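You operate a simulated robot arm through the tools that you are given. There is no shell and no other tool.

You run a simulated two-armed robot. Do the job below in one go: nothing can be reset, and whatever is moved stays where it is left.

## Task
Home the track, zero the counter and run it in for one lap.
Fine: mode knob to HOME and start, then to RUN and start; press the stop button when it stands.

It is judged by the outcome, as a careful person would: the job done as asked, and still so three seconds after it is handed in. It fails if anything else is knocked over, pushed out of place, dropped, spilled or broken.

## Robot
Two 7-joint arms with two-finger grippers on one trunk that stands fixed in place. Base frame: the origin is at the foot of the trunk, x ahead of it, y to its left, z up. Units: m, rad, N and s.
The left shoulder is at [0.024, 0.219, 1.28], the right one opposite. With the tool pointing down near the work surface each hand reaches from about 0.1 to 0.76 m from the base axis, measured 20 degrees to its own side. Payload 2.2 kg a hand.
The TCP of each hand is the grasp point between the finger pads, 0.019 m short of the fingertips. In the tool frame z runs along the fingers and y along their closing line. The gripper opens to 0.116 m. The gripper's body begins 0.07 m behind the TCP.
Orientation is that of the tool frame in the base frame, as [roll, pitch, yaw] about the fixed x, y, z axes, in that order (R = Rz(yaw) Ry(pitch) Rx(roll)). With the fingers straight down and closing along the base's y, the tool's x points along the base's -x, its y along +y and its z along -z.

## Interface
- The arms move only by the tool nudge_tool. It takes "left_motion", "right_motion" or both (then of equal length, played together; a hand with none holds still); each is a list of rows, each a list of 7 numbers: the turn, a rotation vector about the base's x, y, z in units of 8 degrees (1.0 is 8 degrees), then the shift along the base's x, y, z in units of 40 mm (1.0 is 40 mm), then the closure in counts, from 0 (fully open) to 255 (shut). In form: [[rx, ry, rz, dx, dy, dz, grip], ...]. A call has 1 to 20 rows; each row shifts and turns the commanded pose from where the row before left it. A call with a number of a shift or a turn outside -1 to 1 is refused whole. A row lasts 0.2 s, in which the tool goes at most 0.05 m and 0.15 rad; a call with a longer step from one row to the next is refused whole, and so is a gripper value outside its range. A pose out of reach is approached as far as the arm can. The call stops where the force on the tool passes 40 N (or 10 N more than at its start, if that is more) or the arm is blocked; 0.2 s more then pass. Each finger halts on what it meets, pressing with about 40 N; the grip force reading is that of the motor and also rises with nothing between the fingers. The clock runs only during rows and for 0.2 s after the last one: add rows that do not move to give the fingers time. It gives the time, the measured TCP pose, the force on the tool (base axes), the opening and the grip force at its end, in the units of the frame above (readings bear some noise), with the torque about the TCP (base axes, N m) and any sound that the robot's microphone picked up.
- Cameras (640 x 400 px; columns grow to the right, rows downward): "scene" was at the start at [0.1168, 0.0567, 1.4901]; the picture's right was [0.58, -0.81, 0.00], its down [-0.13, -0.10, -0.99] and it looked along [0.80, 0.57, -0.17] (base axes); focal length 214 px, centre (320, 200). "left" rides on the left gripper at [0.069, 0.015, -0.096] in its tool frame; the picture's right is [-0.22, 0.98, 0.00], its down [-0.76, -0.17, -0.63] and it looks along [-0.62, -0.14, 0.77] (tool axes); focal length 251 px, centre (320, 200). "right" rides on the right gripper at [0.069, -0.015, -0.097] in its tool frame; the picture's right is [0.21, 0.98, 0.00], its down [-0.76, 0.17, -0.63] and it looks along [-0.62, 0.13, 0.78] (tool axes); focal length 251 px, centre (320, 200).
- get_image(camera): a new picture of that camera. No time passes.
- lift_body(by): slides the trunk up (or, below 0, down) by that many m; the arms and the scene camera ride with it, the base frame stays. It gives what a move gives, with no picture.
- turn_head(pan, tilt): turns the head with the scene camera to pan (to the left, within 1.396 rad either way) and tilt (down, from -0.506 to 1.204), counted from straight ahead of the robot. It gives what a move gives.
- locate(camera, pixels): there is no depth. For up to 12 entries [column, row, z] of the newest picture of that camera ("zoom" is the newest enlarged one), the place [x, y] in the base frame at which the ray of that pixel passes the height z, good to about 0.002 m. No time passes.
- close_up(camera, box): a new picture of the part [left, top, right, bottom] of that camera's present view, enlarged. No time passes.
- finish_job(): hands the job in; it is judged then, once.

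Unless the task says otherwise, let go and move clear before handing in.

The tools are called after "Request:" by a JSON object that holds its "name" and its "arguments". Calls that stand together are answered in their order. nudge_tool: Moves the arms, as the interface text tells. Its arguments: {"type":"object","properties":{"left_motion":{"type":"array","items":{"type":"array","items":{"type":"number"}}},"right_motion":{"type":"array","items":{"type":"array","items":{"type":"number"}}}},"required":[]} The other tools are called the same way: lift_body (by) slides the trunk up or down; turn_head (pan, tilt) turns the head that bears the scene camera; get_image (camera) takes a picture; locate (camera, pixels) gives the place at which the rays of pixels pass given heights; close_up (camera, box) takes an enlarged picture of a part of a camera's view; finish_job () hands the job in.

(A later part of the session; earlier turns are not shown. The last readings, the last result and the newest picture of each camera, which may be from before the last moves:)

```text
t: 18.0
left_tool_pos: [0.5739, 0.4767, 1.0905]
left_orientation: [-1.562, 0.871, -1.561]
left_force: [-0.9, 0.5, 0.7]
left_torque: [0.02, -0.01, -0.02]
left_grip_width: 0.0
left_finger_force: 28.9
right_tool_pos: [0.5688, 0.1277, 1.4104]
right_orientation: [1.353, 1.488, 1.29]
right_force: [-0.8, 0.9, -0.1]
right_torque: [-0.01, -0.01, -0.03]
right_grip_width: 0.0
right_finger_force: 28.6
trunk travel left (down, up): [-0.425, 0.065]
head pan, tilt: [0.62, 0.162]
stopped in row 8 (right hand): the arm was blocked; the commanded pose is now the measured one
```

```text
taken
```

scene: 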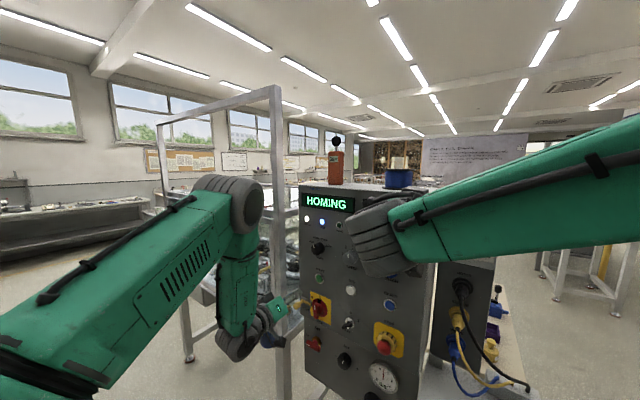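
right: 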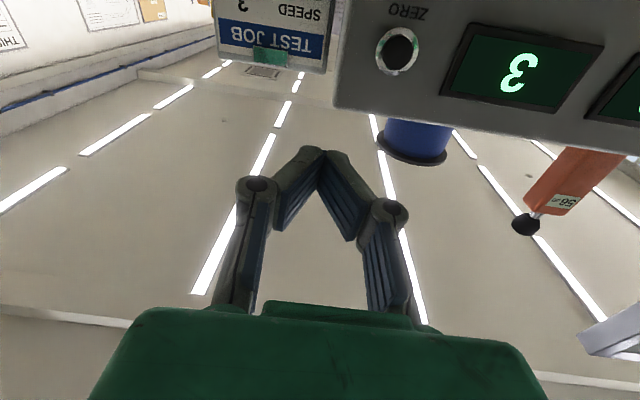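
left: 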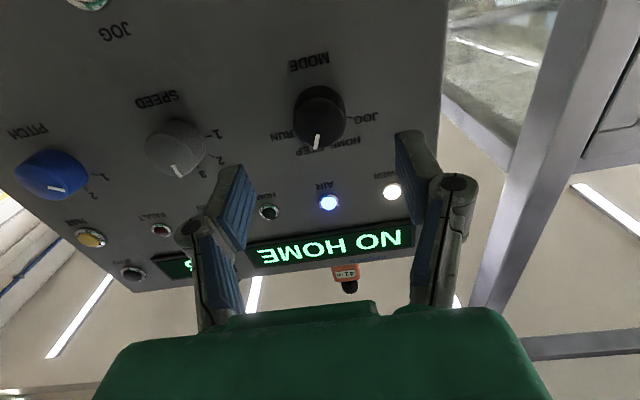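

The right arm was blocked at (0.569, 0.128, 1.410) with almost no force, so it's probably a folded-arm limit. ZERO shows at right-picture (397,50), still ahead. I'll try small steps forward, left and down.

Request:
{"name": "nudge_tool", "arguments": {"right_motion": [[0, 0, 0, 0.3, 0.2, -0.2, 255], [0, 0, 0, 0.2, 0.2, -0.2, 255], [0, 0, 0, 0, 0.2, -0.2, 255], [0, 0, 0, 0, 0.2, -0.2, 255]]}}

Request:
{"name": "get_image", "arguments": {"camera": "scene"}}

Request:
{"name": "get_image", "arguments": {"camera": "right"}}

```text
t: 19.2
left_tool_pos: [0.5705, 0.475, 1.0926]
left_orientation: [-1.557, 0.875, -1.557]
left_force: [-0.6, 0.1, -0.7]
left_torque: [0.01, 0.01, 0.0]
left_grip_width: 0.0
left_finger_force: 28.4
right_tool_pos: [0.6091, 0.1144, 1.4105]
right_orientation: [1.453, 1.417, 1.33]
right_force: [0.6, 0.1, -0.2]
right_torque: [-0.02, 0.03, -0.01]
right_grip_width: 0.0003
right_finger_force: 29.0
trunk travel left (down, up): [-0.425, 0.065]
head pan, tilt: [0.62, 0.162]
stopped in row 4 (right hand): the arm was blocked; the commanded pose is now the measured one
```

```text
taken
```

scene: 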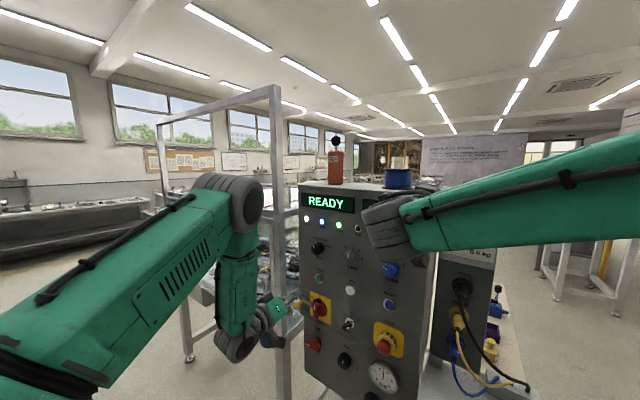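

```text
taken
```

right: 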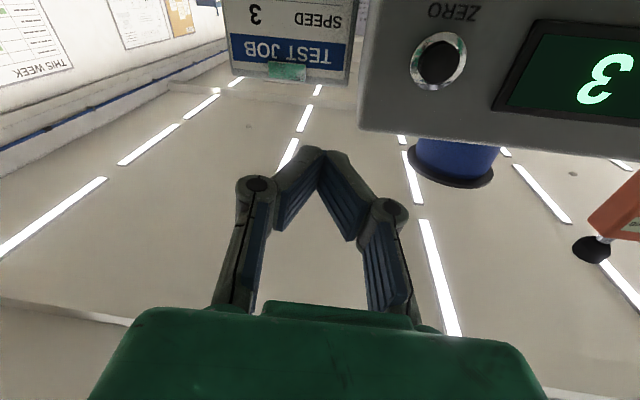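

Homing finished: the scene shows READY and the green HOME lamp lit at (339,225). The right wrist seems to be at a joint limit pointing straight ahead, since it was forced 7° to the right. I'll yaw that hand to the left, its natural direction, and see whether it frees up.

Request:
{"name": "nudge_tool", "arguments": {"right_motion": [[0, 0, 0.8, -0.2, 0, 0, 255], [0, 0, 0.8, -0.1, 0, 0, 255], [0, 0, 0.8, 0, 0, 0, 255], [0, 0, 0.8, 0, 0, -0.1, 255], [0, 0, 0.8, 0, 0.1, -0.2, 255], [0, 0, 0.6, 0, 0.1, -0.2, 255], [0, 0, 0, 0, 0.1, -0.2, 255], [0, 0, 0, 0, 0, 0, 255]]}}

Request:
{"name": "get_image", "arguments": {"camera": "scene"}}

Request:
{"name": "get_image", "arguments": {"camera": "right"}}

```text
t: 21.0
left_tool_pos: [0.5717, 0.4747, 1.091]
left_orientation: [-1.559, 0.874, -1.558]
left_force: [-0.2, -0.6, -0.8]
left_torque: [0.01, -0.03, 0.03]
left_grip_width: 0.0001
left_finger_force: 28.6
right_tool_pos: [0.5991, 0.1252, 1.3813]
right_orientation: [1.468, 1.419, 1.984]
right_force: [-0.7, 0.5, -0.6]
right_torque: [-0.01, 0.01, 0.01]
right_grip_width: 0.0
right_finger_force: 29.4
trunk travel left (down, up): [-0.425, 0.065]
head pan, tilt: [0.62, 0.162]
```

```text
taken
```

scene: 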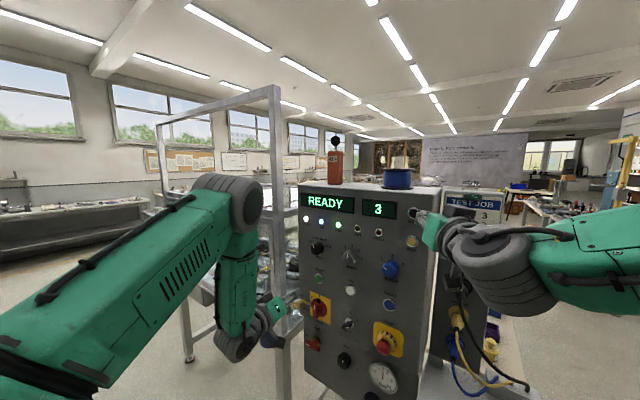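

```text
taken
```

right: 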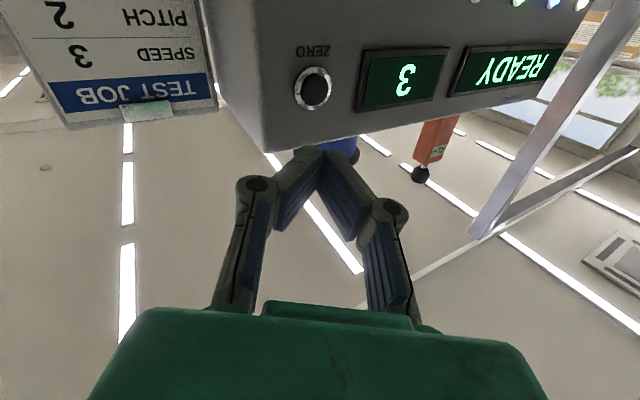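

The arm is free now: the hand points 30° left with its tip at about (0.616, 0.135, 1.382), and ZERO is at right-picture (314,88). I'll approach to about 15 mm short of it.

Request:
{"name": "nudge_tool", "arguments": {"right_motion": [[0, 0, 0, 0.3, 0.25, -0.2, 255], [0, 0, 0, 0.4, 0.3, -0.2, 255], [0, 0, 0, 0.4, 0.2, 0, 255], [0, 0, 0, 0.1, 0.05, 0, 255], [0, 0, 0, 0, 0, 0, 255]]}}

Request:
{"name": "close_up", "arguments": {"camera": "scene", "box": [370, 180, 470, 270]}}

Request:
{"name": "get_image", "arguments": {"camera": "right"}}

```text
t: 22.2
left_tool_pos: [0.5706, 0.4727, 1.0917]
left_orientation: [-1.558, 0.878, -1.558]
left_force: [0.8, -0.1, -0.5]
left_torque: [0.04, 0.0, 0.01]
left_grip_width: 0.0
left_finger_force: 28.5
right_tool_pos: [0.6395, 0.1502, 1.3692]
right_orientation: [1.47, 1.415, 1.985]
right_force: [-0.2, 0.0, 0.0]
right_torque: [-0.01, 0.01, 0.0]
right_grip_width: 0.0003
right_finger_force: 28.3
right hand out of reach, approached as far as the arm can: row 2
trunk travel left (down, up): [-0.425, 0.065]
head pan, tilt: [0.62, 0.162]
```

```text
4.44 times, centred on (420, 225) of scene
```

zoom: 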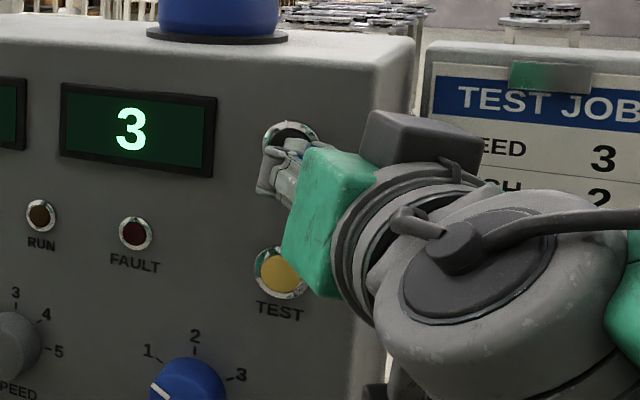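

```text
taken
```

right: 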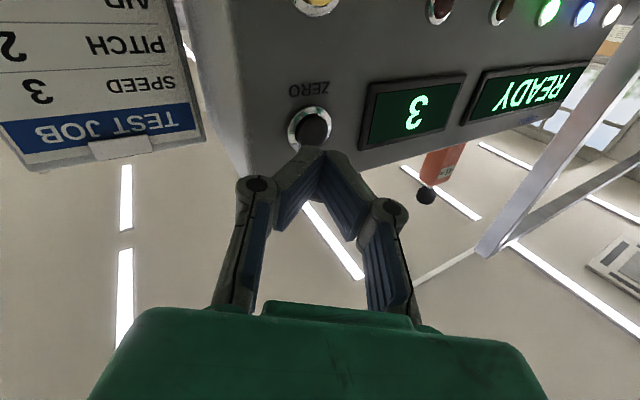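

The tip is about 30 mm short of ZERO, but the right picture suggests the button (about (312,128)) sits slightly left of the fingers' line. I'll re-locate ZERO from this nearby view before pressing.

Request:
{"name": "close_up", "arguments": {"camera": "right", "box": [270, 80, 380, 180]}}

Request:
{"name": "locate", "arguments": {"camera": "right", "pixels": [[310, 130, 1.36], [310, 130, 1.366], [310, 130, 1.37], [310, 130, 1.38]]}}

Request:
{"name": "locate", "arguments": {"camera": "zoom", "pixels": [[320, 200, 1.366], [230, 190, 1.366], [250, 190, 1.366]]}}

```text
4.00 times, centred on (325, 130) of right
```

zoom: 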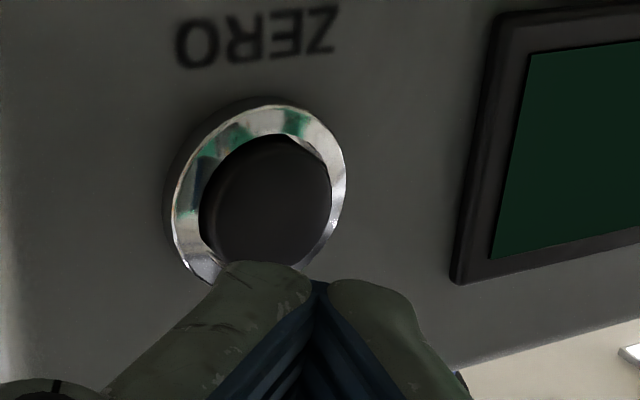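

```text
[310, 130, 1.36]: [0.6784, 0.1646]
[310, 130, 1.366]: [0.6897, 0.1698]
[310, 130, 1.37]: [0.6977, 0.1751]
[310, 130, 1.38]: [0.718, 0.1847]
```

```text
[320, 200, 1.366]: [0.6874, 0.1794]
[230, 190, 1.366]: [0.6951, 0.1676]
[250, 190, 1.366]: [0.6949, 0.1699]
```

ZERO's cap locates at about (0.688, 0.1705, 1.366). Moving straight along the finger line puts the leading (right) fingertip on the cap's centre, so I'll press along that line.

Request:
{"name": "nudge_tool", "arguments": {"right_motion": [[0, 0, 0, 0.26, 0.148, -0.08, 255], [0, 0, 0, 0.26, 0.148, 0, 255], [0, 0, 0, 0.087, 0.049, 0, 255], [0, 0, 0, 0.087, 0.049, 0, 255], [0, 0, 0, 0.087, 0.049, 0, 255], [0, 0, 0, 0, 0, 0, 255]]}}

Request:
{"name": "close_up", "arguments": {"camera": "right", "box": [230, 60, 420, 180]}}

Request:
{"name": "close_up", "arguments": {"camera": "scene", "box": [290, 180, 470, 270]}}

```text
t: 23.6
left_tool_pos: [0.5718, 0.4736, 1.0923]
left_orientation: [-1.557, 0.877, -1.558]
left_force: [0.9, -0.3, 0.1]
left_torque: [0.03, 0.01, 0.03]
left_grip_width: 0.0
left_finger_force: 28.6
right_tool_pos: [0.6697, 0.168, 1.366]
right_orientation: [1.469, 1.419, 1.985]
right_force: [-2.7, -1.9, 0.1]
right_torque: [0.03, -0.03, 0.01]
right_grip_width: 0.0
right_finger_force: 29.3
trunk travel left (down, up): [-0.425, 0.065]
head pan, tilt: [0.62, 0.162]
heard: click
```

```text
3.33 times, centred on (325, 120) of right
```

zoom: 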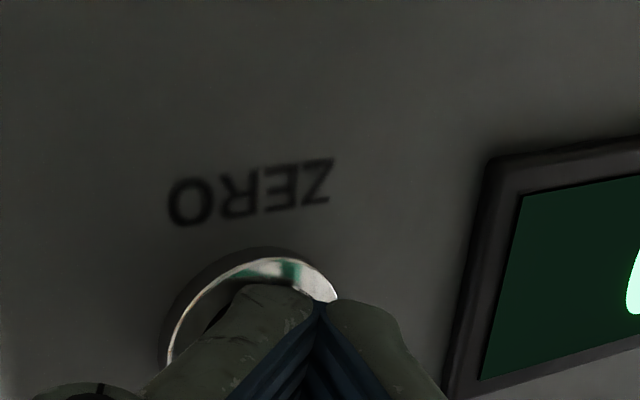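

```text
3.56 times, centred on (380, 225) of scene
```

zoom: 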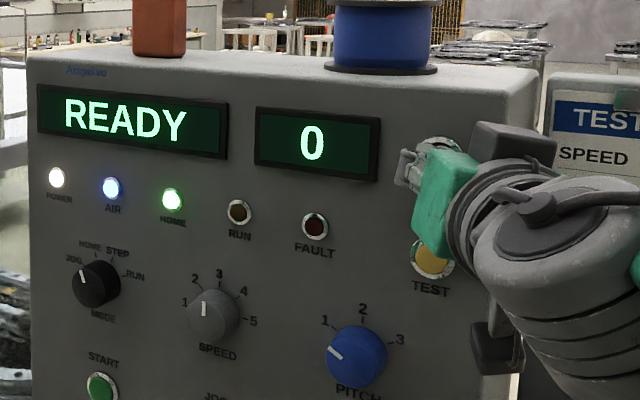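

A click, and the counter reads 0 with READY and HOME lit. I'll withdraw the right hand along its line while the left hand rises back to MODE with its fingers opening.

Request:
{"name": "nudge_tool", "arguments": {"right_motion": [[0, 0, 0, -0.5, -0.28, 0, 255], [0, 0, 0, -0.7, -0.4, 0, 255], [0, 0, 0, -0.7, -0.4, 0, 255], [0, 0, 0, -0.3, -0.2, 0, 255], [0, 0, 0, 0, 0, 0, 255], [0, 0, 0, 0, 0, 0, 255]], "left_motion": [[0, 0, 0, 0, -0.08, 0.7, 200], [0, 0, 0, 0, 0, 0.8, 140], [0, 0, 0, 0, 0, 0.8, 90], [0, 0, 0, 0, 0, 0.4, 90], [0, 0, 0, 0, 0, 0, 90], [0, 0, 0, 0, 0, 0, 90]]}}

Request:
{"name": "close_up", "arguments": {"camera": "left", "box": [200, 60, 460, 260]}}

Request:
{"name": "get_image", "arguments": {"camera": "scene"}}

```text
t: 25.0
left_tool_pos: [0.5729, 0.4755, 1.1972]
left_orientation: [-1.562, 0.871, -1.562]
left_force: [1.1, -0.8, -0.7]
left_torque: [-0.02, -0.04, -0.04]
left_grip_width: 0.075
left_finger_force: 0.0
right_tool_pos: [0.618, 0.1272, 1.3696]
right_orientation: [1.597, 1.406, 2.117]
right_force: [0.5, -1.1, -1.2]
right_torque: [0.05, -0.12, 0.1]
right_grip_width: 0.0
right_finger_force: 27.8
right hand out of reach, approached as far as the arm can: row 3, 4
trunk travel left (down, up): [-0.425, 0.065]
head pan, tilt: [0.62, 0.162]
```

```text
2.00 times, centred on (330, 160) of left
```

zoom: 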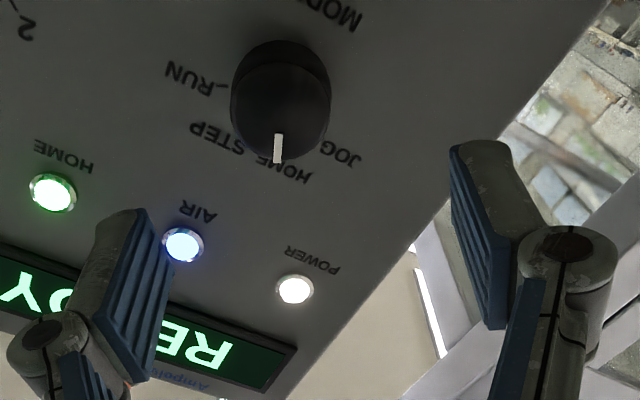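

```text
taken
```

scene: 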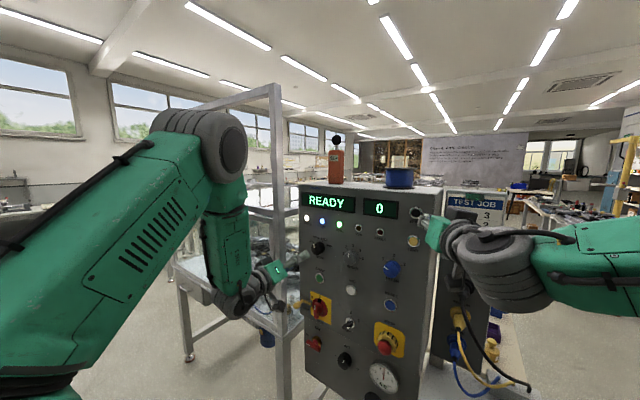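

MODE still points to HOME; the left hand needs about -6 mm in y and +3 mm in z before gripping. I'll correct, advance and close on the knob.

Request:
{"name": "nudge_tool", "arguments": {"left_motion": [[0, 0, 0, 0.4, -0.15, 0.08, 90], [0, 0, 0, 0.6, 0, 0, 90], [0, 0, 0, 0.6, 0, 0, 90], [0, 0, 0, 0.5, 0, 0, 90], [0, 0, 0, 0.15, 0, 0, 90], [0, 0, 0, 0, 0, 0, 90]]}}

Request:
{"name": "close_up", "arguments": {"camera": "left", "box": [200, 60, 460, 260]}}

```text
t: 26.4
left_tool_pos: [0.6628, 0.4597, 1.2037]
left_orientation: [-1.56, 0.878, -1.558]
left_force: [0.7, -0.7, 0.4]
left_torque: [0.0, 0.0, 0.02]
left_grip_width: 0.0748
left_finger_force: 0.1
right_tool_pos: [0.6159, 0.1197, 1.3726]
right_orientation: [1.573, 1.4, 2.093]
right_force: [0.7, 0.4, 1.0]
right_torque: [-0.05, 0.14, -0.1]
right_grip_width: 0.0
right_finger_force: 28.2
trunk travel left (down, up): [-0.425, 0.065]
head pan, tilt: [0.62, 0.162]
```

```text
2.00 times, centred on (330, 160) of left
```

zoom: 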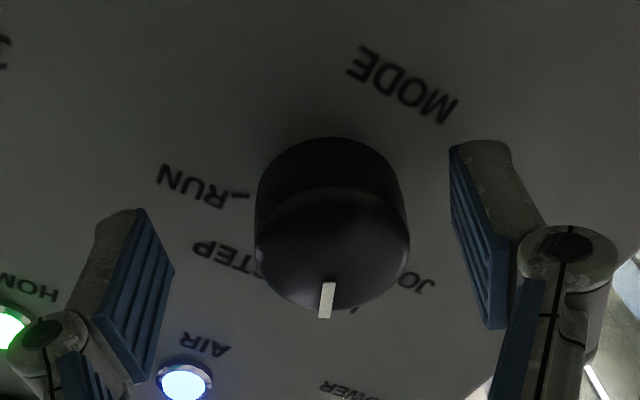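

The hand reads y 0.4597, about 1 cm too far right, and the picture agrees since the knob sits off-centre between the pads. I'll correct before closing.

Request:
{"name": "nudge_tool", "arguments": {"left_motion": [[0, 0, 0, 0, 0.15, -0.05, 90], [0, 0, 0, 0, 0.1, -0.04, 90], [0, 0, 0, 0, 0, 0, 90], [0, 0, 0, 0, 0, 0, 90]]}}

Request:
{"name": "close_up", "arguments": {"camera": "left", "box": [200, 60, 460, 260]}}

```text
t: 27.4
left_tool_pos: [0.6625, 0.4721, 1.2005]
left_orientation: [-1.561, 0.879, -1.557]
left_force: [-0.2, -0.4, -0.1]
left_torque: [0.0, 0.01, 0.02]
left_grip_width: 0.0748
left_finger_force: 0.0
right_tool_pos: [0.6171, 0.1215, 1.3723]
right_orientation: [1.574, 1.405, 2.095]
right_force: [-0.6, 0.0, -0.1]
right_torque: [-0.03, 0.01, -0.01]
right_grip_width: 0.0
right_finger_force: 28.6
trunk travel left (down, up): [-0.425, 0.065]
head pan, tilt: [0.62, 0.162]
```

```text
2.00 times, centred on (330, 160) of left
```

zoom: 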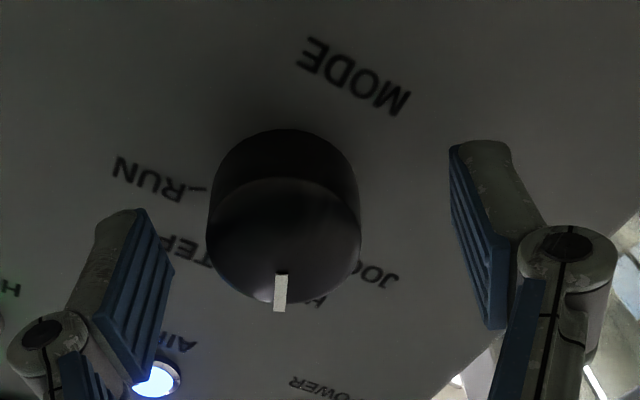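

Compared with the earlier good grip, the knob should sit at about (306,253) in this zoom and is at (284,240), which means y ≈ -5.5 mm. I'll shift and close.

Request:
{"name": "nudge_tool", "arguments": {"left_motion": [[0, 0, 0, 0.03, -0.13, 0.01, 90], [0, 0, 0, 0, 0, 0, 90], [0, 0, 0, 0, 0, 0, 140], [0, 0, 0, 0, 0, 0, 190], [0, 0, 0, 0, 0, 0, 220], [0, 0, 0, 0, 0, 0, 220]]}}

Request:
{"name": "close_up", "arguments": {"camera": "left", "box": [200, 60, 460, 260]}}

```text
t: 28.8
left_tool_pos: [0.6641, 0.4675, 1.2008]
left_orientation: [-1.556, 0.877, -1.558]
left_force: [1.3, -6.4, 3.1]
left_torque: [0.04, -0.35, 0.2]
left_grip_width: 0.042
left_finger_force: 45.3
right_tool_pos: [0.615, 0.1211, 1.3727]
right_orientation: [1.571, 1.404, 2.088]
right_force: [0.2, -0.1, -0.7]
right_torque: [0.01, 0.02, 0.01]
right_grip_width: 0.0001
right_finger_force: 28.6
trunk travel left (down, up): [-0.425, 0.065]
head pan, tilt: [0.62, 0.162]
```

```text
2.00 times, centred on (330, 160) of left
```

zoom: 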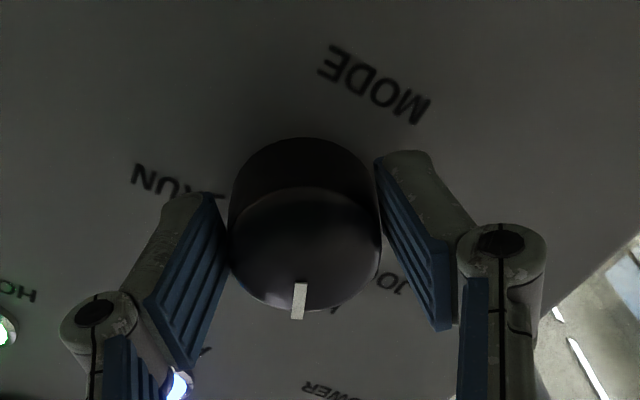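

Gripped firmly at 42 mm. I'll turn about +82° about x, clockwise past STEP to RUN.

Request:
{"name": "nudge_tool", "arguments": {"left_motion": [[0.6, 0, 0, 0, 0, 0, 220], [0.6, 0, 0, 0, 0, 0, 220], [0.6, 0, 0, 0, 0, 0, 220], [0.6, 0, 0, 0, 0, 0, 220], [0.6, 0, 0, 0, 0, 0, 220], [0.6, 0, 0, 0, 0, 0, 220], [0.6, 0, 0, 0, 0, 0, 220], [0.6, 0, 0, 0, 0, 0, 220], [0.6, 0, 0, 0, 0, 0, 220], [0.6, 0, 0, 0, 0, 0, 220], [0.6, 0, 0, 0, 0, 0, 220], [0.6, 0, 0, 0, 0, 0, 220], [0.6, 0, 0, 0, 0, 0, 220], [0.6, 0, 0, 0, 0, 0, 220], [0.6, 0, 0, 0, 0, 0, 220], [0.6, 0, 0, 0, 0, 0, 220], [0.6, 0, 0, 0, 0, 0, 220], [0, 0, 0, 0, 0, 0, 220]]}}

Request:
{"name": "close_up", "arguments": {"camera": "left", "box": [200, 60, 460, 260]}}

Request:
{"name": "close_up", "arguments": {"camera": "scene", "box": [280, 180, 440, 280]}}

```text
t: 32.1
left_tool_pos: [0.6616, 0.4724, 1.2034]
left_orientation: [1.626, 0.971, 1.587]
left_force: [23.1, -5.7, -10.3]
left_torque: [0.02, 0.86, 0.67]
left_grip_width: 0.0415
left_finger_force: 44.8
left hand out of reach, approached as far as the arm can: row 15, 16
right_tool_pos: [0.6156, 0.1187, 1.3731]
right_orientation: [1.559, 1.403, 2.081]
right_force: [-2.1, -0.2, 0.1]
right_torque: [0.02, 0.02, -0.02]
right_grip_width: 0.0001
right_finger_force: 28.2
trunk travel left (down, up): [-0.425, 0.065]
head pan, tilt: [0.62, 0.162]
stopped in row 16 (left hand): the force on the tool passed its limit at 47 N (the readings are from after the stop); the commanded pose is now the measured one
```

```text
2.00 times, centred on (330, 160) of left
```

zoom: 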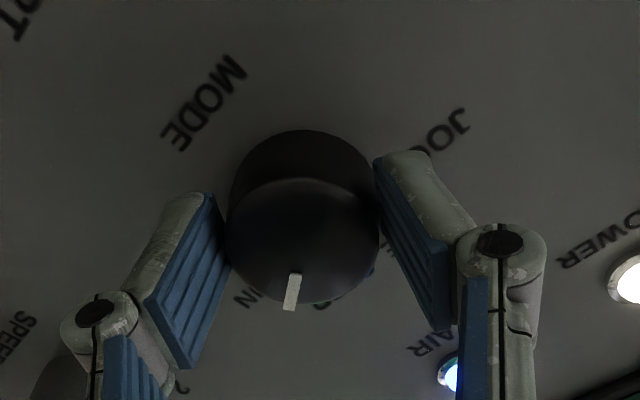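

```text
4.00 times, centred on (360, 230) of scene
```

zoom: 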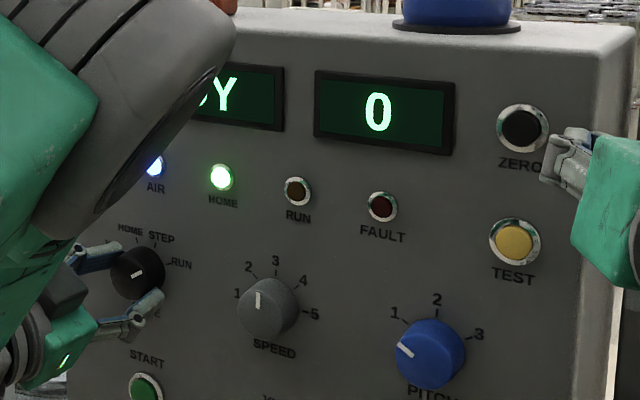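

The hand turned 74° before reaching its limit, and in the scene the mark now points right toward RUN. I'll release, back off and look closely.

Request:
{"name": "nudge_tool", "arguments": {"left_motion": [[0, 0, 0, 0, 0, 0, 150], [0, 0, 0, 0, 0, 0, 90], [0, 0, 0, 0, 0, 0, 90], [0, 0, 0, -0.7, 0, 0, 90], [0, 0, 0, -0.8, 0, 0, 90], [0, 0, 0, -0.8, 0, 0, 90], [0, 0, 0, 0, 0, 0, 90]]}}

Request:
{"name": "get_image", "arguments": {"camera": "scene"}}

Request:
{"name": "close_up", "arguments": {"camera": "scene", "box": [290, 220, 360, 270]}}

Request:
{"name": "close_up", "arguments": {"camera": "left", "box": [200, 60, 460, 260]}}

```text
t: 33.8
left_tool_pos: [0.563, 0.477, 1.2098]
left_orientation: [1.613, 0.971, 1.578]
left_force: [-0.2, -0.5, 0.1]
left_torque: [-0.01, -0.01, 0.0]
left_grip_width: 0.0753
left_finger_force: 0.1
right_tool_pos: [0.6109, 0.1193, 1.375]
right_orientation: [1.552, 1.404, 2.07]
right_force: [0.5, 0.1, 0.4]
right_torque: [-0.01, -0.01, 0.02]
right_grip_width: 0.0
right_finger_force: 28.3
trunk travel left (down, up): [-0.425, 0.065]
head pan, tilt: [0.62, 0.162]
```

```text
taken
```

scene: 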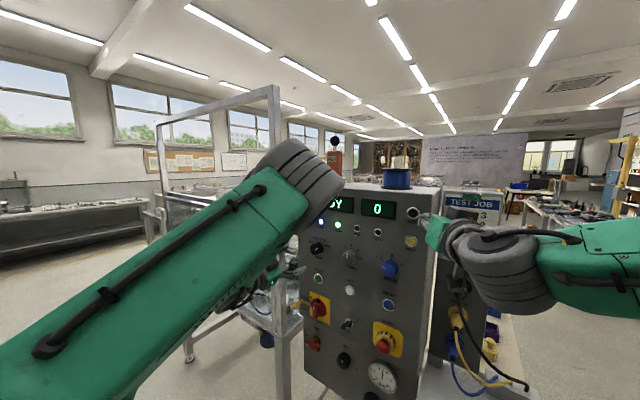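

```text
8.00 times, centred on (325, 245) of scene
```

zoom: 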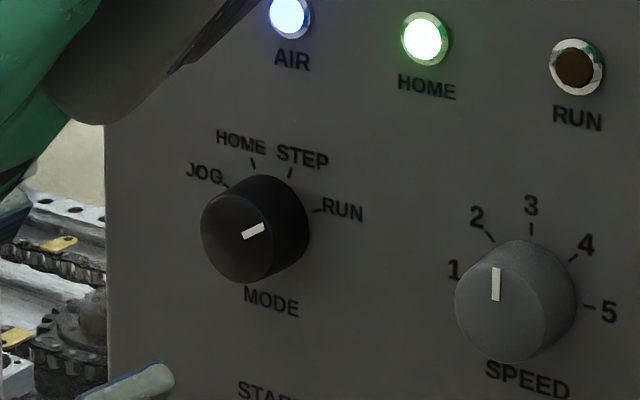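

```text
2.00 times, centred on (330, 160) of left
```

zoom: 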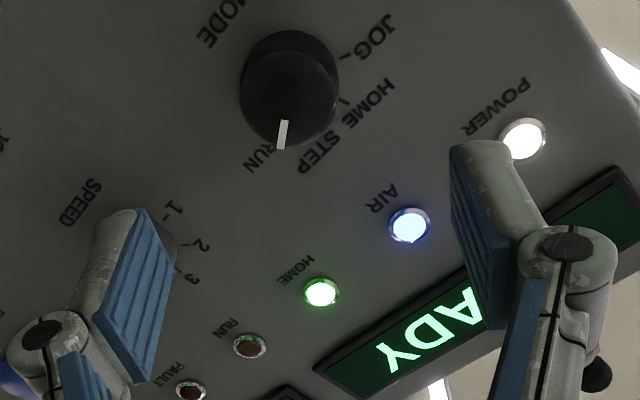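

The mark now points at RUN in both views (scene zoom (253,232) and left zoom (282,135)), and the display still says READY. I'll roll the left hand back level, close it and lower it to START's height, while the right hand goes down in front of STOP.

Request:
{"name": "nudge_tool", "arguments": {"left_motion": [[-0.36, 0, 0, 0, 0, -0.26, 150], [-0.36, 0, 0, 0, 0, -0.26, 200], [-0.36, 0, 0, 0, 0, -0.26, 255], [-0.36, 0, 0, 0, 0, -0.26, 255], [-0.36, 0, 0, 0, 0, -0.26, 255], [-0.36, 0, 0, 0, 0, -0.26, 255], [-0.36, 0, 0, 0, 0, -0.26, 255], [-0.36, 0, 0, 0, 0, -0.26, 255], [-0.36, 0, 0, 0, 0, -0.26, 255], [-0.36, 0, 0, 0, 0, -0.26, 255], [-0.36, 0, 0, 0, 0, -0.26, 255], [-0.36, 0, 0, 0, 0, -0.24, 255]], "right_motion": [[0, 0, 0, -0.1, 0.05, -0.6, 255], [0, 0, 0, -0.1, 0.1, -0.8, 255], [0, 0, 0, -0.1, 0.1, -0.8, 255], [0, 0, 0, -0.1, 0.1, -0.8, 255], [0, 0, 0, -0.1, 0.1, -0.8, 255], [0, 0, 0, 0, 0.1, -0.8, 255], [0, 0, 0, 0, 0.1, -0.8, 255], [0, 0, 0, 0, 0.1, -0.8, 255], [0, 0, 0, 0, 0.1, -0.8, 255], [0, 0, 0, 0, 0.1, -0.8, 255], [0, 0, 0, 0, 0.1, -0.8, 255], [0, 0, 0, 0, 0.1, -0.8, 255]]}}

Request:
{"name": "get_image", "arguments": {"camera": "scene"}}

Request:
{"name": "get_image", "arguments": {"camera": "right"}}

Request:
{"name": "get_image", "arguments": {"camera": "left"}}

```text
t: 36.5
left_tool_pos: [0.5607, 0.4706, 1.0873]
left_orientation: [-2.679, 1.568, -2.714]
left_force: [-0.5, 0.4, 0.2]
left_torque: [-0.02, 0.0, 0.02]
left_grip_width: 0.0001
left_finger_force: 28.2
right_tool_pos: [0.6033, 0.103, 1.3003]
right_orientation: [1.379, 1.333, 1.805]
right_force: [-0.9, 0.3, 0.1]
right_torque: [0.01, 0.02, 0.06]
right_grip_width: 0.0
right_finger_force: 28.4
right hand out of reach, approached as far as the arm can: row 1, 2, 3, 4, 5, 6, 7, 8, 9, 10, 11, 12
trunk travel left (down, up): [-0.425, 0.065]
head pan, tilt: [0.62, 0.162]
stopped in row 12 (right hand): the arm was blocked; the commanded pose is now the measured one
```

```text
taken
```

scene: 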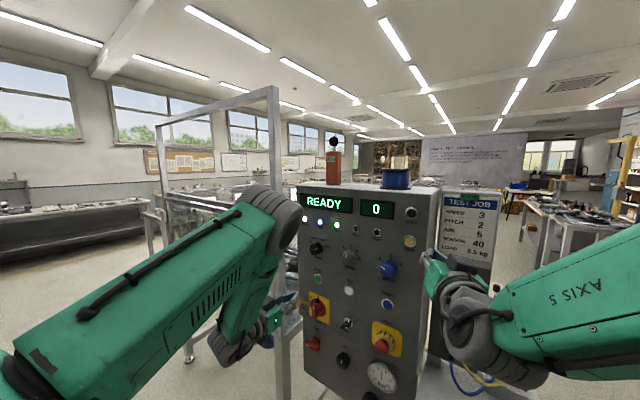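

```text
taken
```

right: 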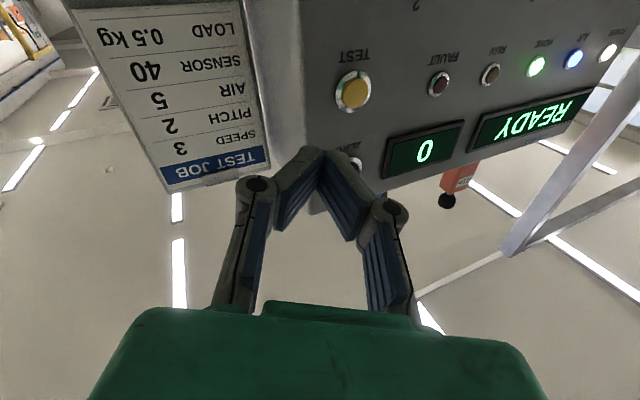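

```text
taken
```

left: 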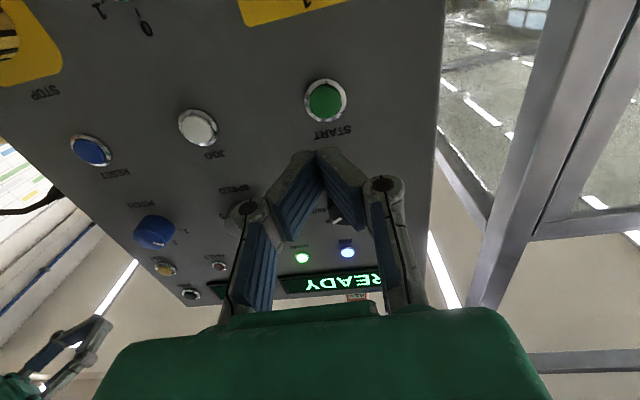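

The right arm can't fold down in this posture, so I'll use the left hand for STOP after starting. The left hand is at (0.561, 0.471, 1.087) with START at left-picture (325,100). I'll approach START and move the right hand away to the right.

Request:
{"name": "nudge_tool", "arguments": {"left_motion": [[0, 0, 0, 0.7, 0, 0, 255], [0, 0, 0, 0.7, 0, 0, 255], [0, 0, 0, 0.6, 0, 0, 255], [0, 0, 0, 0, 0, 0, 255], [0, 0, 0, 0, 0, 0, 255]], "right_motion": [[0, 0, 0, 0, -0.6, 0.1, 255], [0, 0, 0, 0, -0.6, 0.1, 255], [0, 0, 0, 0, -0.6, 0.1, 255], [0, 0, 0, 0, -0.6, 0.1, 255], [0, 0, 0, 0, 0, 0, 255]]}}

Request:
{"name": "get_image", "arguments": {"camera": "scene"}}

Request:
{"name": "close_up", "arguments": {"camera": "left", "box": [200, 40, 460, 240]}}

```text
t: 37.8
left_tool_pos: [0.6432, 0.4759, 1.0825]
left_orientation: [-1.951, 1.566, -1.986]
left_force: [-0.6, -0.1, -0.4]
left_torque: [-0.01, 0.0, 0.0]
left_grip_width: 0.0
left_finger_force: 28.6
right_tool_pos: [0.5745, 0.0691, 1.3345]
right_orientation: [1.411, 1.341, 1.827]
right_force: [0.5, 0.2, -0.2]
right_torque: [-0.01, -0.03, 0.0]
right_grip_width: 0.0
right_finger_force: 27.8
right hand out of reach, approached as far as the arm can: row 1, 2, 3, 4
trunk travel left (down, up): [-0.425, 0.065]
head pan, tilt: [0.62, 0.162]
```

```text
taken
```

scene: 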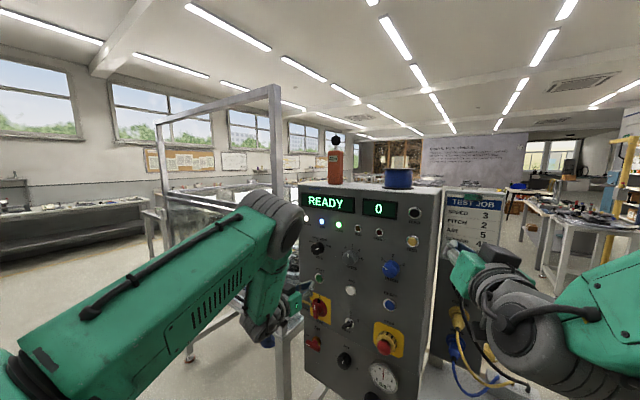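

```text
2.00 times, centred on (330, 140) of left
```

zoom: 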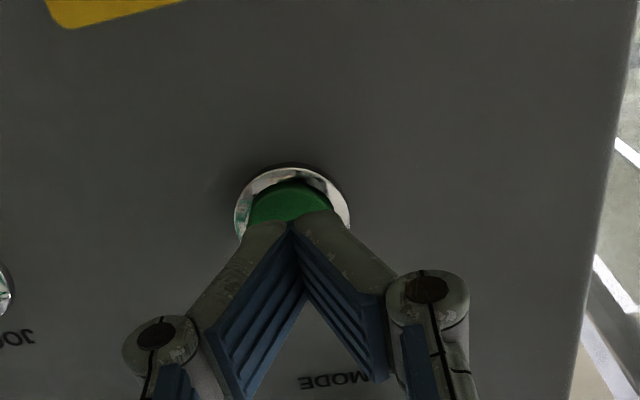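

The tips are aligned with START (zoom (290,200)) and READY still shows. I'll press in small steps.

Request:
{"name": "nudge_tool", "arguments": {"left_motion": [[0, 0, 0, 0.3, -0.06, 0.07, 255], [0, 0, 0, 0.2, 0, 0, 255], [0, 0, 0, 0.1, 0, 0, 255], [0, 0, 0, 0.1, 0, 0, 255]]}}

Request:
{"name": "close_up", "arguments": {"camera": "scene", "box": [280, 180, 440, 300]}}

```text
t: 38.8
left_tool_pos: [0.6698, 0.4741, 1.0871]
left_orientation: [-2.056, 1.565, -2.091]
left_force: [-1.9, 0.4, -0.6]
left_torque: [0.01, 0.07, 0.02]
left_grip_width: 0.0
left_finger_force: 28.2
right_tool_pos: [0.5724, 0.0676, 1.3355]
right_orientation: [1.407, 1.342, 1.822]
right_force: [-0.5, 0.6, -0.8]
right_torque: [0.0, -0.01, -0.03]
right_grip_width: 0.0
right_finger_force: 28.8
trunk travel left (down, up): [-0.425, 0.065]
head pan, tilt: [0.62, 0.162]
heard: click
```

```text
3.33 times, centred on (360, 240) of scene
```

zoom: 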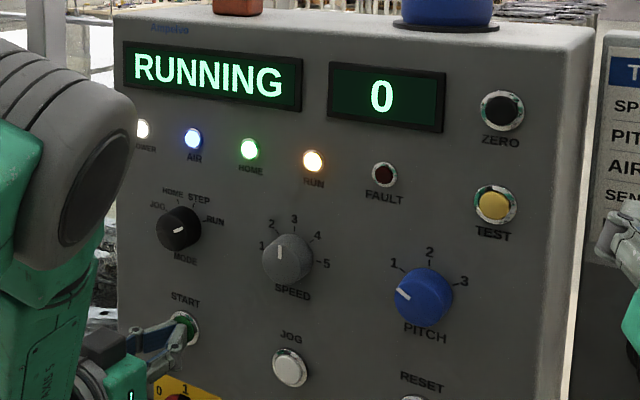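

The display says RUNNING and the RUN lamp is lit. I'll withdraw the left hand and carry it well clear of the panel to a spot in front of STOP.

Request:
{"name": "nudge_tool", "arguments": {"left_motion": [[0, 0, 0, -0.8, 0, 0, 255], [0, 0, 0, -0.9, 0, 0, 255], [0, 0, 0, -0.9, 0, 0, 255], [0, 0, 0, 0, -0.7, -0.3, 255], [0, 0, 0, 0, -0.8, -0.4, 255], [0, 0, 0, 0, -0.8, -0.4, 255], [0, 0, 0, 0, -0.8, -0.4, 255], [0, 0, 0, 0, -0.8, -0.4, 255], [0, 0, 0, 0, -0.8, -0.4, 255], [0, 0, 0, 0, -0.8, -0.3, 255], [0, 0, 0, 0, -0.7, -0.2, 255], [0, 0, 0, 0, 0, 0, 255]]}}

Request:
{"name": "get_image", "arguments": {"camera": "scene"}}

Request:
{"name": "get_image", "arguments": {"camera": "left"}}

```text
t: 41.4
left_tool_pos: [0.562, 0.3952, 1.0099]
left_orientation: [-1.893, 1.552, -1.952]
left_force: [0.0, 0.3, -0.7]
left_torque: [0.01, 0.0, -0.01]
left_grip_width: 0.0003
left_finger_force: 28.5
left hand out of reach, approached as far as the arm can: row 6, 7, 8, 9, 10, 11
right_tool_pos: [0.5743, 0.065, 1.3344]
right_orientation: [1.409, 1.34, 1.824]
right_force: [-0.2, 0.1, -0.2]
right_torque: [0.02, 0.0, 0.0]
right_grip_width: 0.0
right_finger_force: 28.6
trunk travel left (down, up): [-0.425, 0.065]
head pan, tilt: [0.62, 0.162]
```

```text
taken
```

scene: 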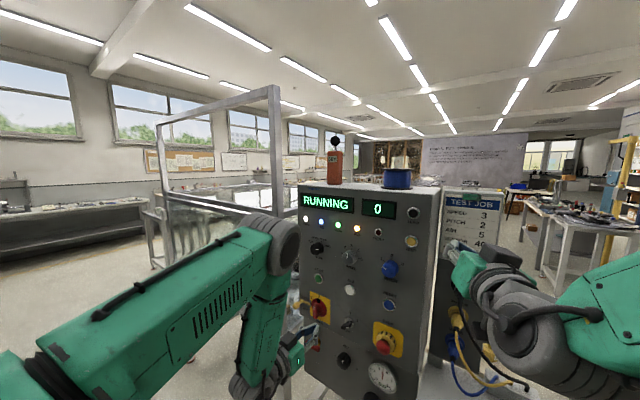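

```text
taken
```

left: 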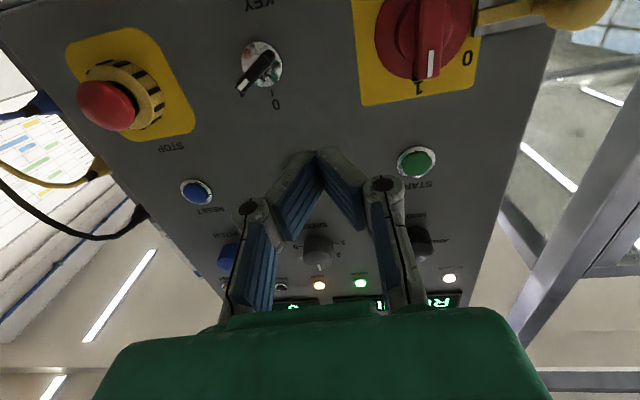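

RUNNING continues with the counter at 0. The left hand hit its folding limit at y≈0.395, with STOP visible at left-picture (107,105), so I'll yaw the hand to the right as I did with the other arm, then go on toward STOP.

Request:
{"name": "nudge_tool", "arguments": {"left_motion": [[0, 0, -0.8, 0, 0, 0, 255], [0, 0, -0.8, 0, 0, 0, 255], [0, 0, -0.8, 0, 0, 0, 255], [0, 0, -0.8, 0, 0, 0, 255], [0, 0, -0.8, 0, -0.2, -0.1, 255], [0, 0, 0, 0, -0.6, -0.2, 255], [0, 0, 0, 0, -0.6, -0.2, 255], [0, 0, 0, 0, -0.6, -0.2, 255], [0, 0, 0, 0, 0, 0, 255]]}}

Request:
{"name": "get_image", "arguments": {"camera": "scene"}}

Request:
{"name": "get_image", "arguments": {"camera": "left"}}

```text
t: 43.4
left_tool_pos: [0.5635, 0.3131, 0.9814]
left_orientation: [-1.632, 1.566, -2.228]
left_force: [0.3, 0.3, -0.7]
left_torque: [0.0, -0.02, 0.01]
left_grip_width: 0.0
left_finger_force: 28.4
right_tool_pos: [0.5732, 0.0633, 1.3351]
right_orientation: [1.404, 1.34, 1.819]
right_force: [0.3, 0.3, 0.6]
right_torque: [-0.02, -0.01, 0.01]
right_grip_width: 0.0
right_finger_force: 28.2
trunk travel left (down, up): [-0.425, 0.065]
head pan, tilt: [0.62, 0.162]
```

```text
taken
```

scene: 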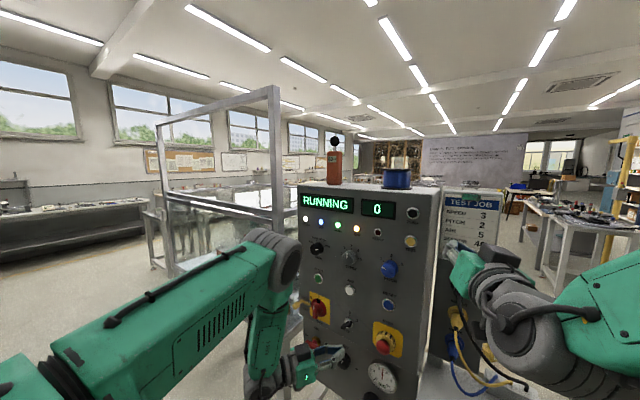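

```text
taken
```

left: 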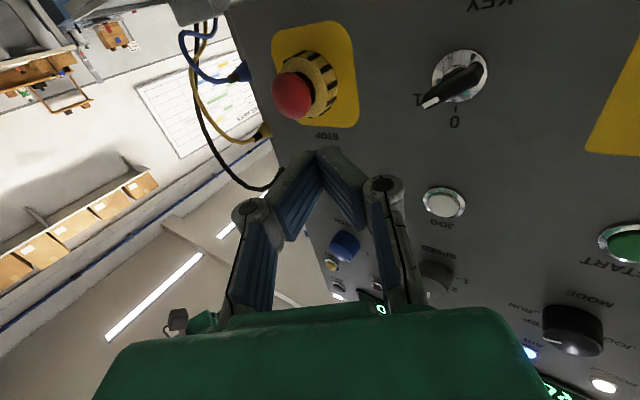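

It's free now at (0.563, 0.313, 0.981), pointing 34° right. I'll locate the mushroom, at left-picture (291,95), from this near view and move closer.

Request:
{"name": "locate", "arguments": {"camera": "left", "pixels": [[291, 96, 0.97], [291, 96, 0.976], [291, 96, 0.985], [318, 72, 0.97], [318, 72, 0.976]]}}

Request:
{"name": "nudge_tool", "arguments": {"left_motion": [[0, 0, 0, 0.2, -0.4, -0.05, 255], [0, 0, 0, 0.2, -0.5, -0.05, 255], [0, 0, 0, 0.1, -0.35, 0, 255], [0, 0, 0, 0, 0, 0, 255]]}}

Request:
{"name": "get_image", "arguments": {"camera": "scene"}}

Request:
{"name": "get_image", "arguments": {"camera": "left"}}

```text
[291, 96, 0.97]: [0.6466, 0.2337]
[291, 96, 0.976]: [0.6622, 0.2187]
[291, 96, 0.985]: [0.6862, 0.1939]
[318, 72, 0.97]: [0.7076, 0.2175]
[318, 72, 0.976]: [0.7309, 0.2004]
```

```text
t: 44.4
left_tool_pos: [0.5838, 0.2639, 0.9769]
left_orientation: [-1.723, 1.568, -2.316]
left_force: [-0.1, 0.2, -0.5]
left_torque: [0.01, 0.0, -0.02]
left_grip_width: 0.0
left_finger_force: 28.6
right_tool_pos: [0.5731, 0.0647, 1.3344]
right_orientation: [1.408, 1.341, 1.823]
right_force: [-0.6, -0.1, 0.1]
right_torque: [0.06, 0.02, 0.02]
right_grip_width: 0.0
right_finger_force: 28.8
trunk travel left (down, up): [-0.425, 0.065]
head pan, tilt: [0.62, 0.162]
```

```text
taken
```

scene: 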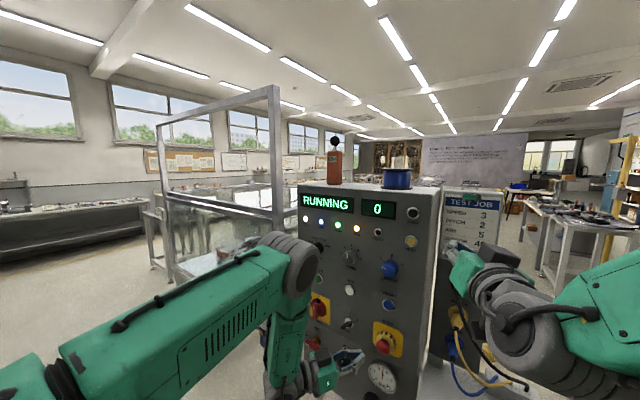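

```text
taken
```

left: 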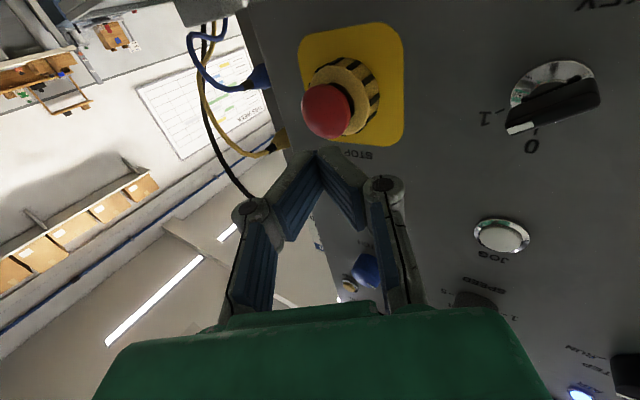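

I'm standing by 6 cm in front of STOP while the display still shows RUNNING, 0. I'll wait with still rows and keep watching the display.

Request:
{"name": "nudge_tool", "arguments": {"left_motion": [[0, 0, 0, 0, 0, 0, 255], [0, 0, 0, 0, 0, 0, 255], [0, 0, 0, 0, 0, 0, 255], [0, 0, 0, 0, 0, 0, 255], [0, 0, 0, 0, 0, 0, 255], [0, 0, 0, 0, 0, 0, 255], [0, 0, 0, 0, 0, 0, 255], [0, 0, 0, 0, 0, 0, 255], [0, 0, 0, 0, 0, 0, 255], [0, 0, 0, 0, 0, 0, 255], [0, 0, 0, 0, 0, 0, 255], [0, 0, 0, 0, 0, 0, 255], [0, 0, 0, 0, 0, 0, 255], [0, 0, 0, 0, 0, 0, 255], [0, 0, 0, 0, 0, 0, 255], [0, 0, 0, 0, 0, 0, 255], [0, 0, 0, 0, 0, 0, 255], [0, 0, 0, 0, 0, 0, 255], [0, 0, 0, 0, 0, 0, 255], [0, 0, 0, 0, 0, 0, 255]]}}

Request:
{"name": "get_image", "arguments": {"camera": "scene"}}

Request:
{"name": "close_up", "arguments": {"camera": "scene", "box": [160, 200, 320, 300]}}

```text
t: 48.5
left_tool_pos: [0.5841, 0.2652, 0.9773]
left_orientation: [-1.833, 1.567, -2.425]
left_force: [-1.3, 0.8, -0.1]
left_torque: [0.03, 0.0, 0.0]
left_grip_width: 0.0
left_finger_force: 28.7
right_tool_pos: [0.5736, 0.0657, 1.3357]
right_orientation: [1.41, 1.342, 1.823]
right_force: [0.6, -0.1, -0.3]
right_torque: [0.01, -0.03, 0.01]
right_grip_width: 0.0
right_finger_force: 28.6
trunk travel left (down, up): [-0.425, 0.065]
head pan, tilt: [0.62, 0.162]
```

```text
taken
```

scene: 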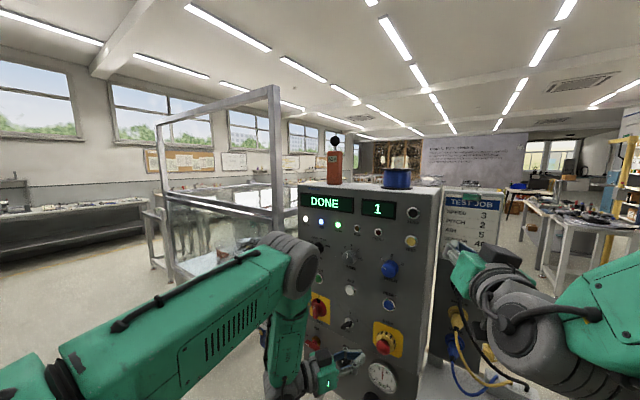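

```text
4.00 times, centred on (240, 250) of scene
```

zoom: 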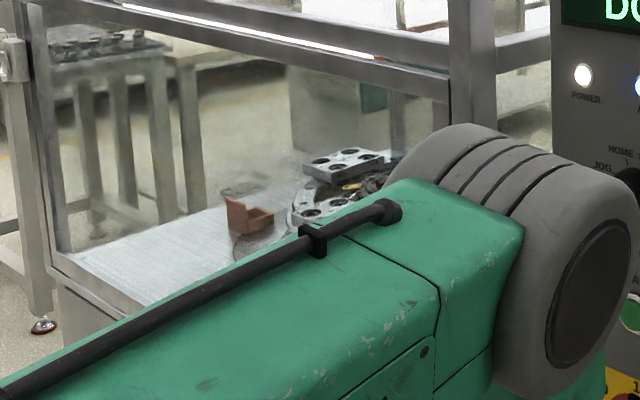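

The display shows DONE with counter 1, the RUN lamp is off and the track stands. I'll approach the STOP mushroom to about 1 cm.

Request:
{"name": "nudge_tool", "arguments": {"left_motion": [[0, 0, 0, 0.4, -0.36, 0, 255], [0, 0, 0, 0.4, -0.36, 0, 255], [0, 0, 0, 0.15, -0.2, 0, 255], [0, 0, 0, 0, 0, 0, 255]]}}

Request:
{"name": "get_image", "arguments": {"camera": "left"}}

Request:
{"name": "close_up", "arguments": {"camera": "scene", "box": [320, 290, 440, 390]}}

```text
t: 49.5
left_tool_pos: [0.6222, 0.229, 0.9793]
left_orientation: [-1.747, 1.567, -2.338]
left_force: [-0.4, 0.4, 0.0]
left_torque: [0.02, 0.03, 0.0]
left_grip_width: 0.0
left_finger_force: 28.4
right_tool_pos: [0.574, 0.0658, 1.3351]
right_orientation: [1.408, 1.34, 1.823]
right_force: [0.1, -0.3, 1.1]
right_torque: [0.01, 0.03, -0.01]
right_grip_width: 0.0001
right_finger_force: 28.7
trunk travel left (down, up): [-0.425, 0.065]
head pan, tilt: [0.62, 0.162]
```

```text
taken
```

left: 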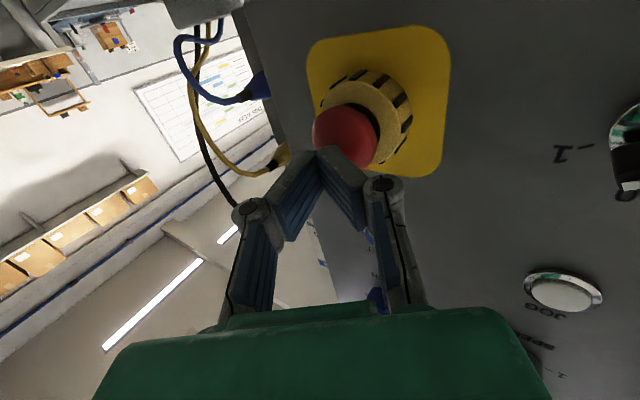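

```text
4.00 times, centred on (380, 340) of scene
```

zoom: 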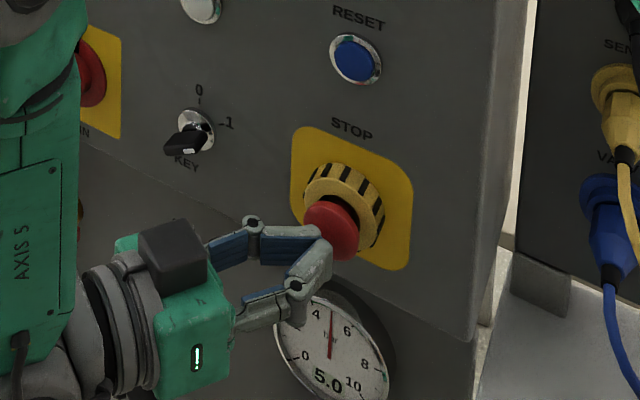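

The tip is about 1–2 cm from the mushroom, at left-picture (345,137). I'll check its place once more, then press straight along +x.

Request:
{"name": "locate", "arguments": {"camera": "left", "pixels": [[345, 136, 0.97], [345, 136, 0.976], [345, 136, 0.98], [313, 135, 0.976], [378, 137, 0.976]]}}

```text
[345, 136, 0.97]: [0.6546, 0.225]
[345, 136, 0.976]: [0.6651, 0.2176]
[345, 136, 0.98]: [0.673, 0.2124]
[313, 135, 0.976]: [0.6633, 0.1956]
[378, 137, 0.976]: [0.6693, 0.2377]
```

The mushroom centre is about (0.66, 0.217, 0.974), right ahead. I'll press along +x in 4 mm steps.

Request:
{"name": "nudge_tool", "arguments": {"left_motion": [[0, 0, 0, 0.2, -0.06, -0.08, 255], [0, 0, 0, 0.1, 0, 0, 255], [0, 0, 0, 0.1, 0, 0, 255], [0, 0, 0, 0.1, 0, 0, 255], [0, 0, 0, 0.1, 0, 0, 255]]}}

Request:
{"name": "get_image", "arguments": {"camera": "scene"}}

Request:
{"name": "close_up", "arguments": {"camera": "left", "box": [240, 20, 480, 200]}}

```text
t: 50.8
left_tool_pos: [0.6396, 0.2253, 0.9739]
left_orientation: [-2.052, 1.567, -2.65]
left_force: [-32.3, 2.8, -1.9]
left_torque: [0.03, 0.02, 0.01]
left_grip_width: 0.0
left_finger_force: 28.2
right_tool_pos: [0.569, 0.0668, 1.3364]
right_orientation: [1.394, 1.341, 1.811]
right_force: [-0.7, 0.5, -0.4]
right_torque: [0.03, -0.01, 0.0]
right_grip_width: 0.0
right_finger_force: 28.2
trunk travel left (down, up): [-0.425, 0.065]
head pan, tilt: [0.62, 0.162]
heard: click
```

```text
taken
```

scene: 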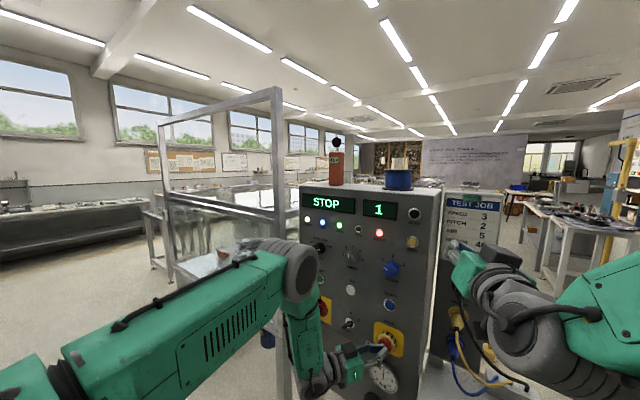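

```text
2.22 times, centred on (360, 110) of left
```

zoom: 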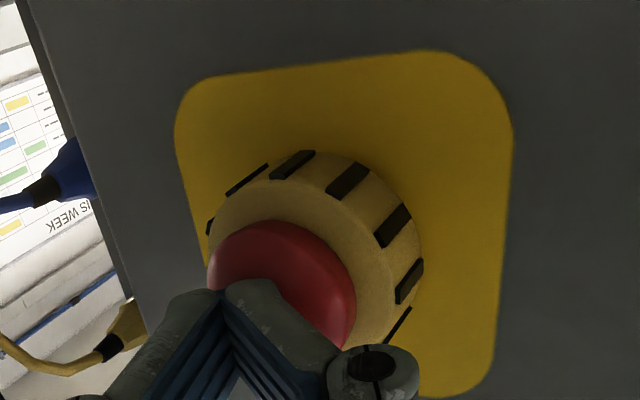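

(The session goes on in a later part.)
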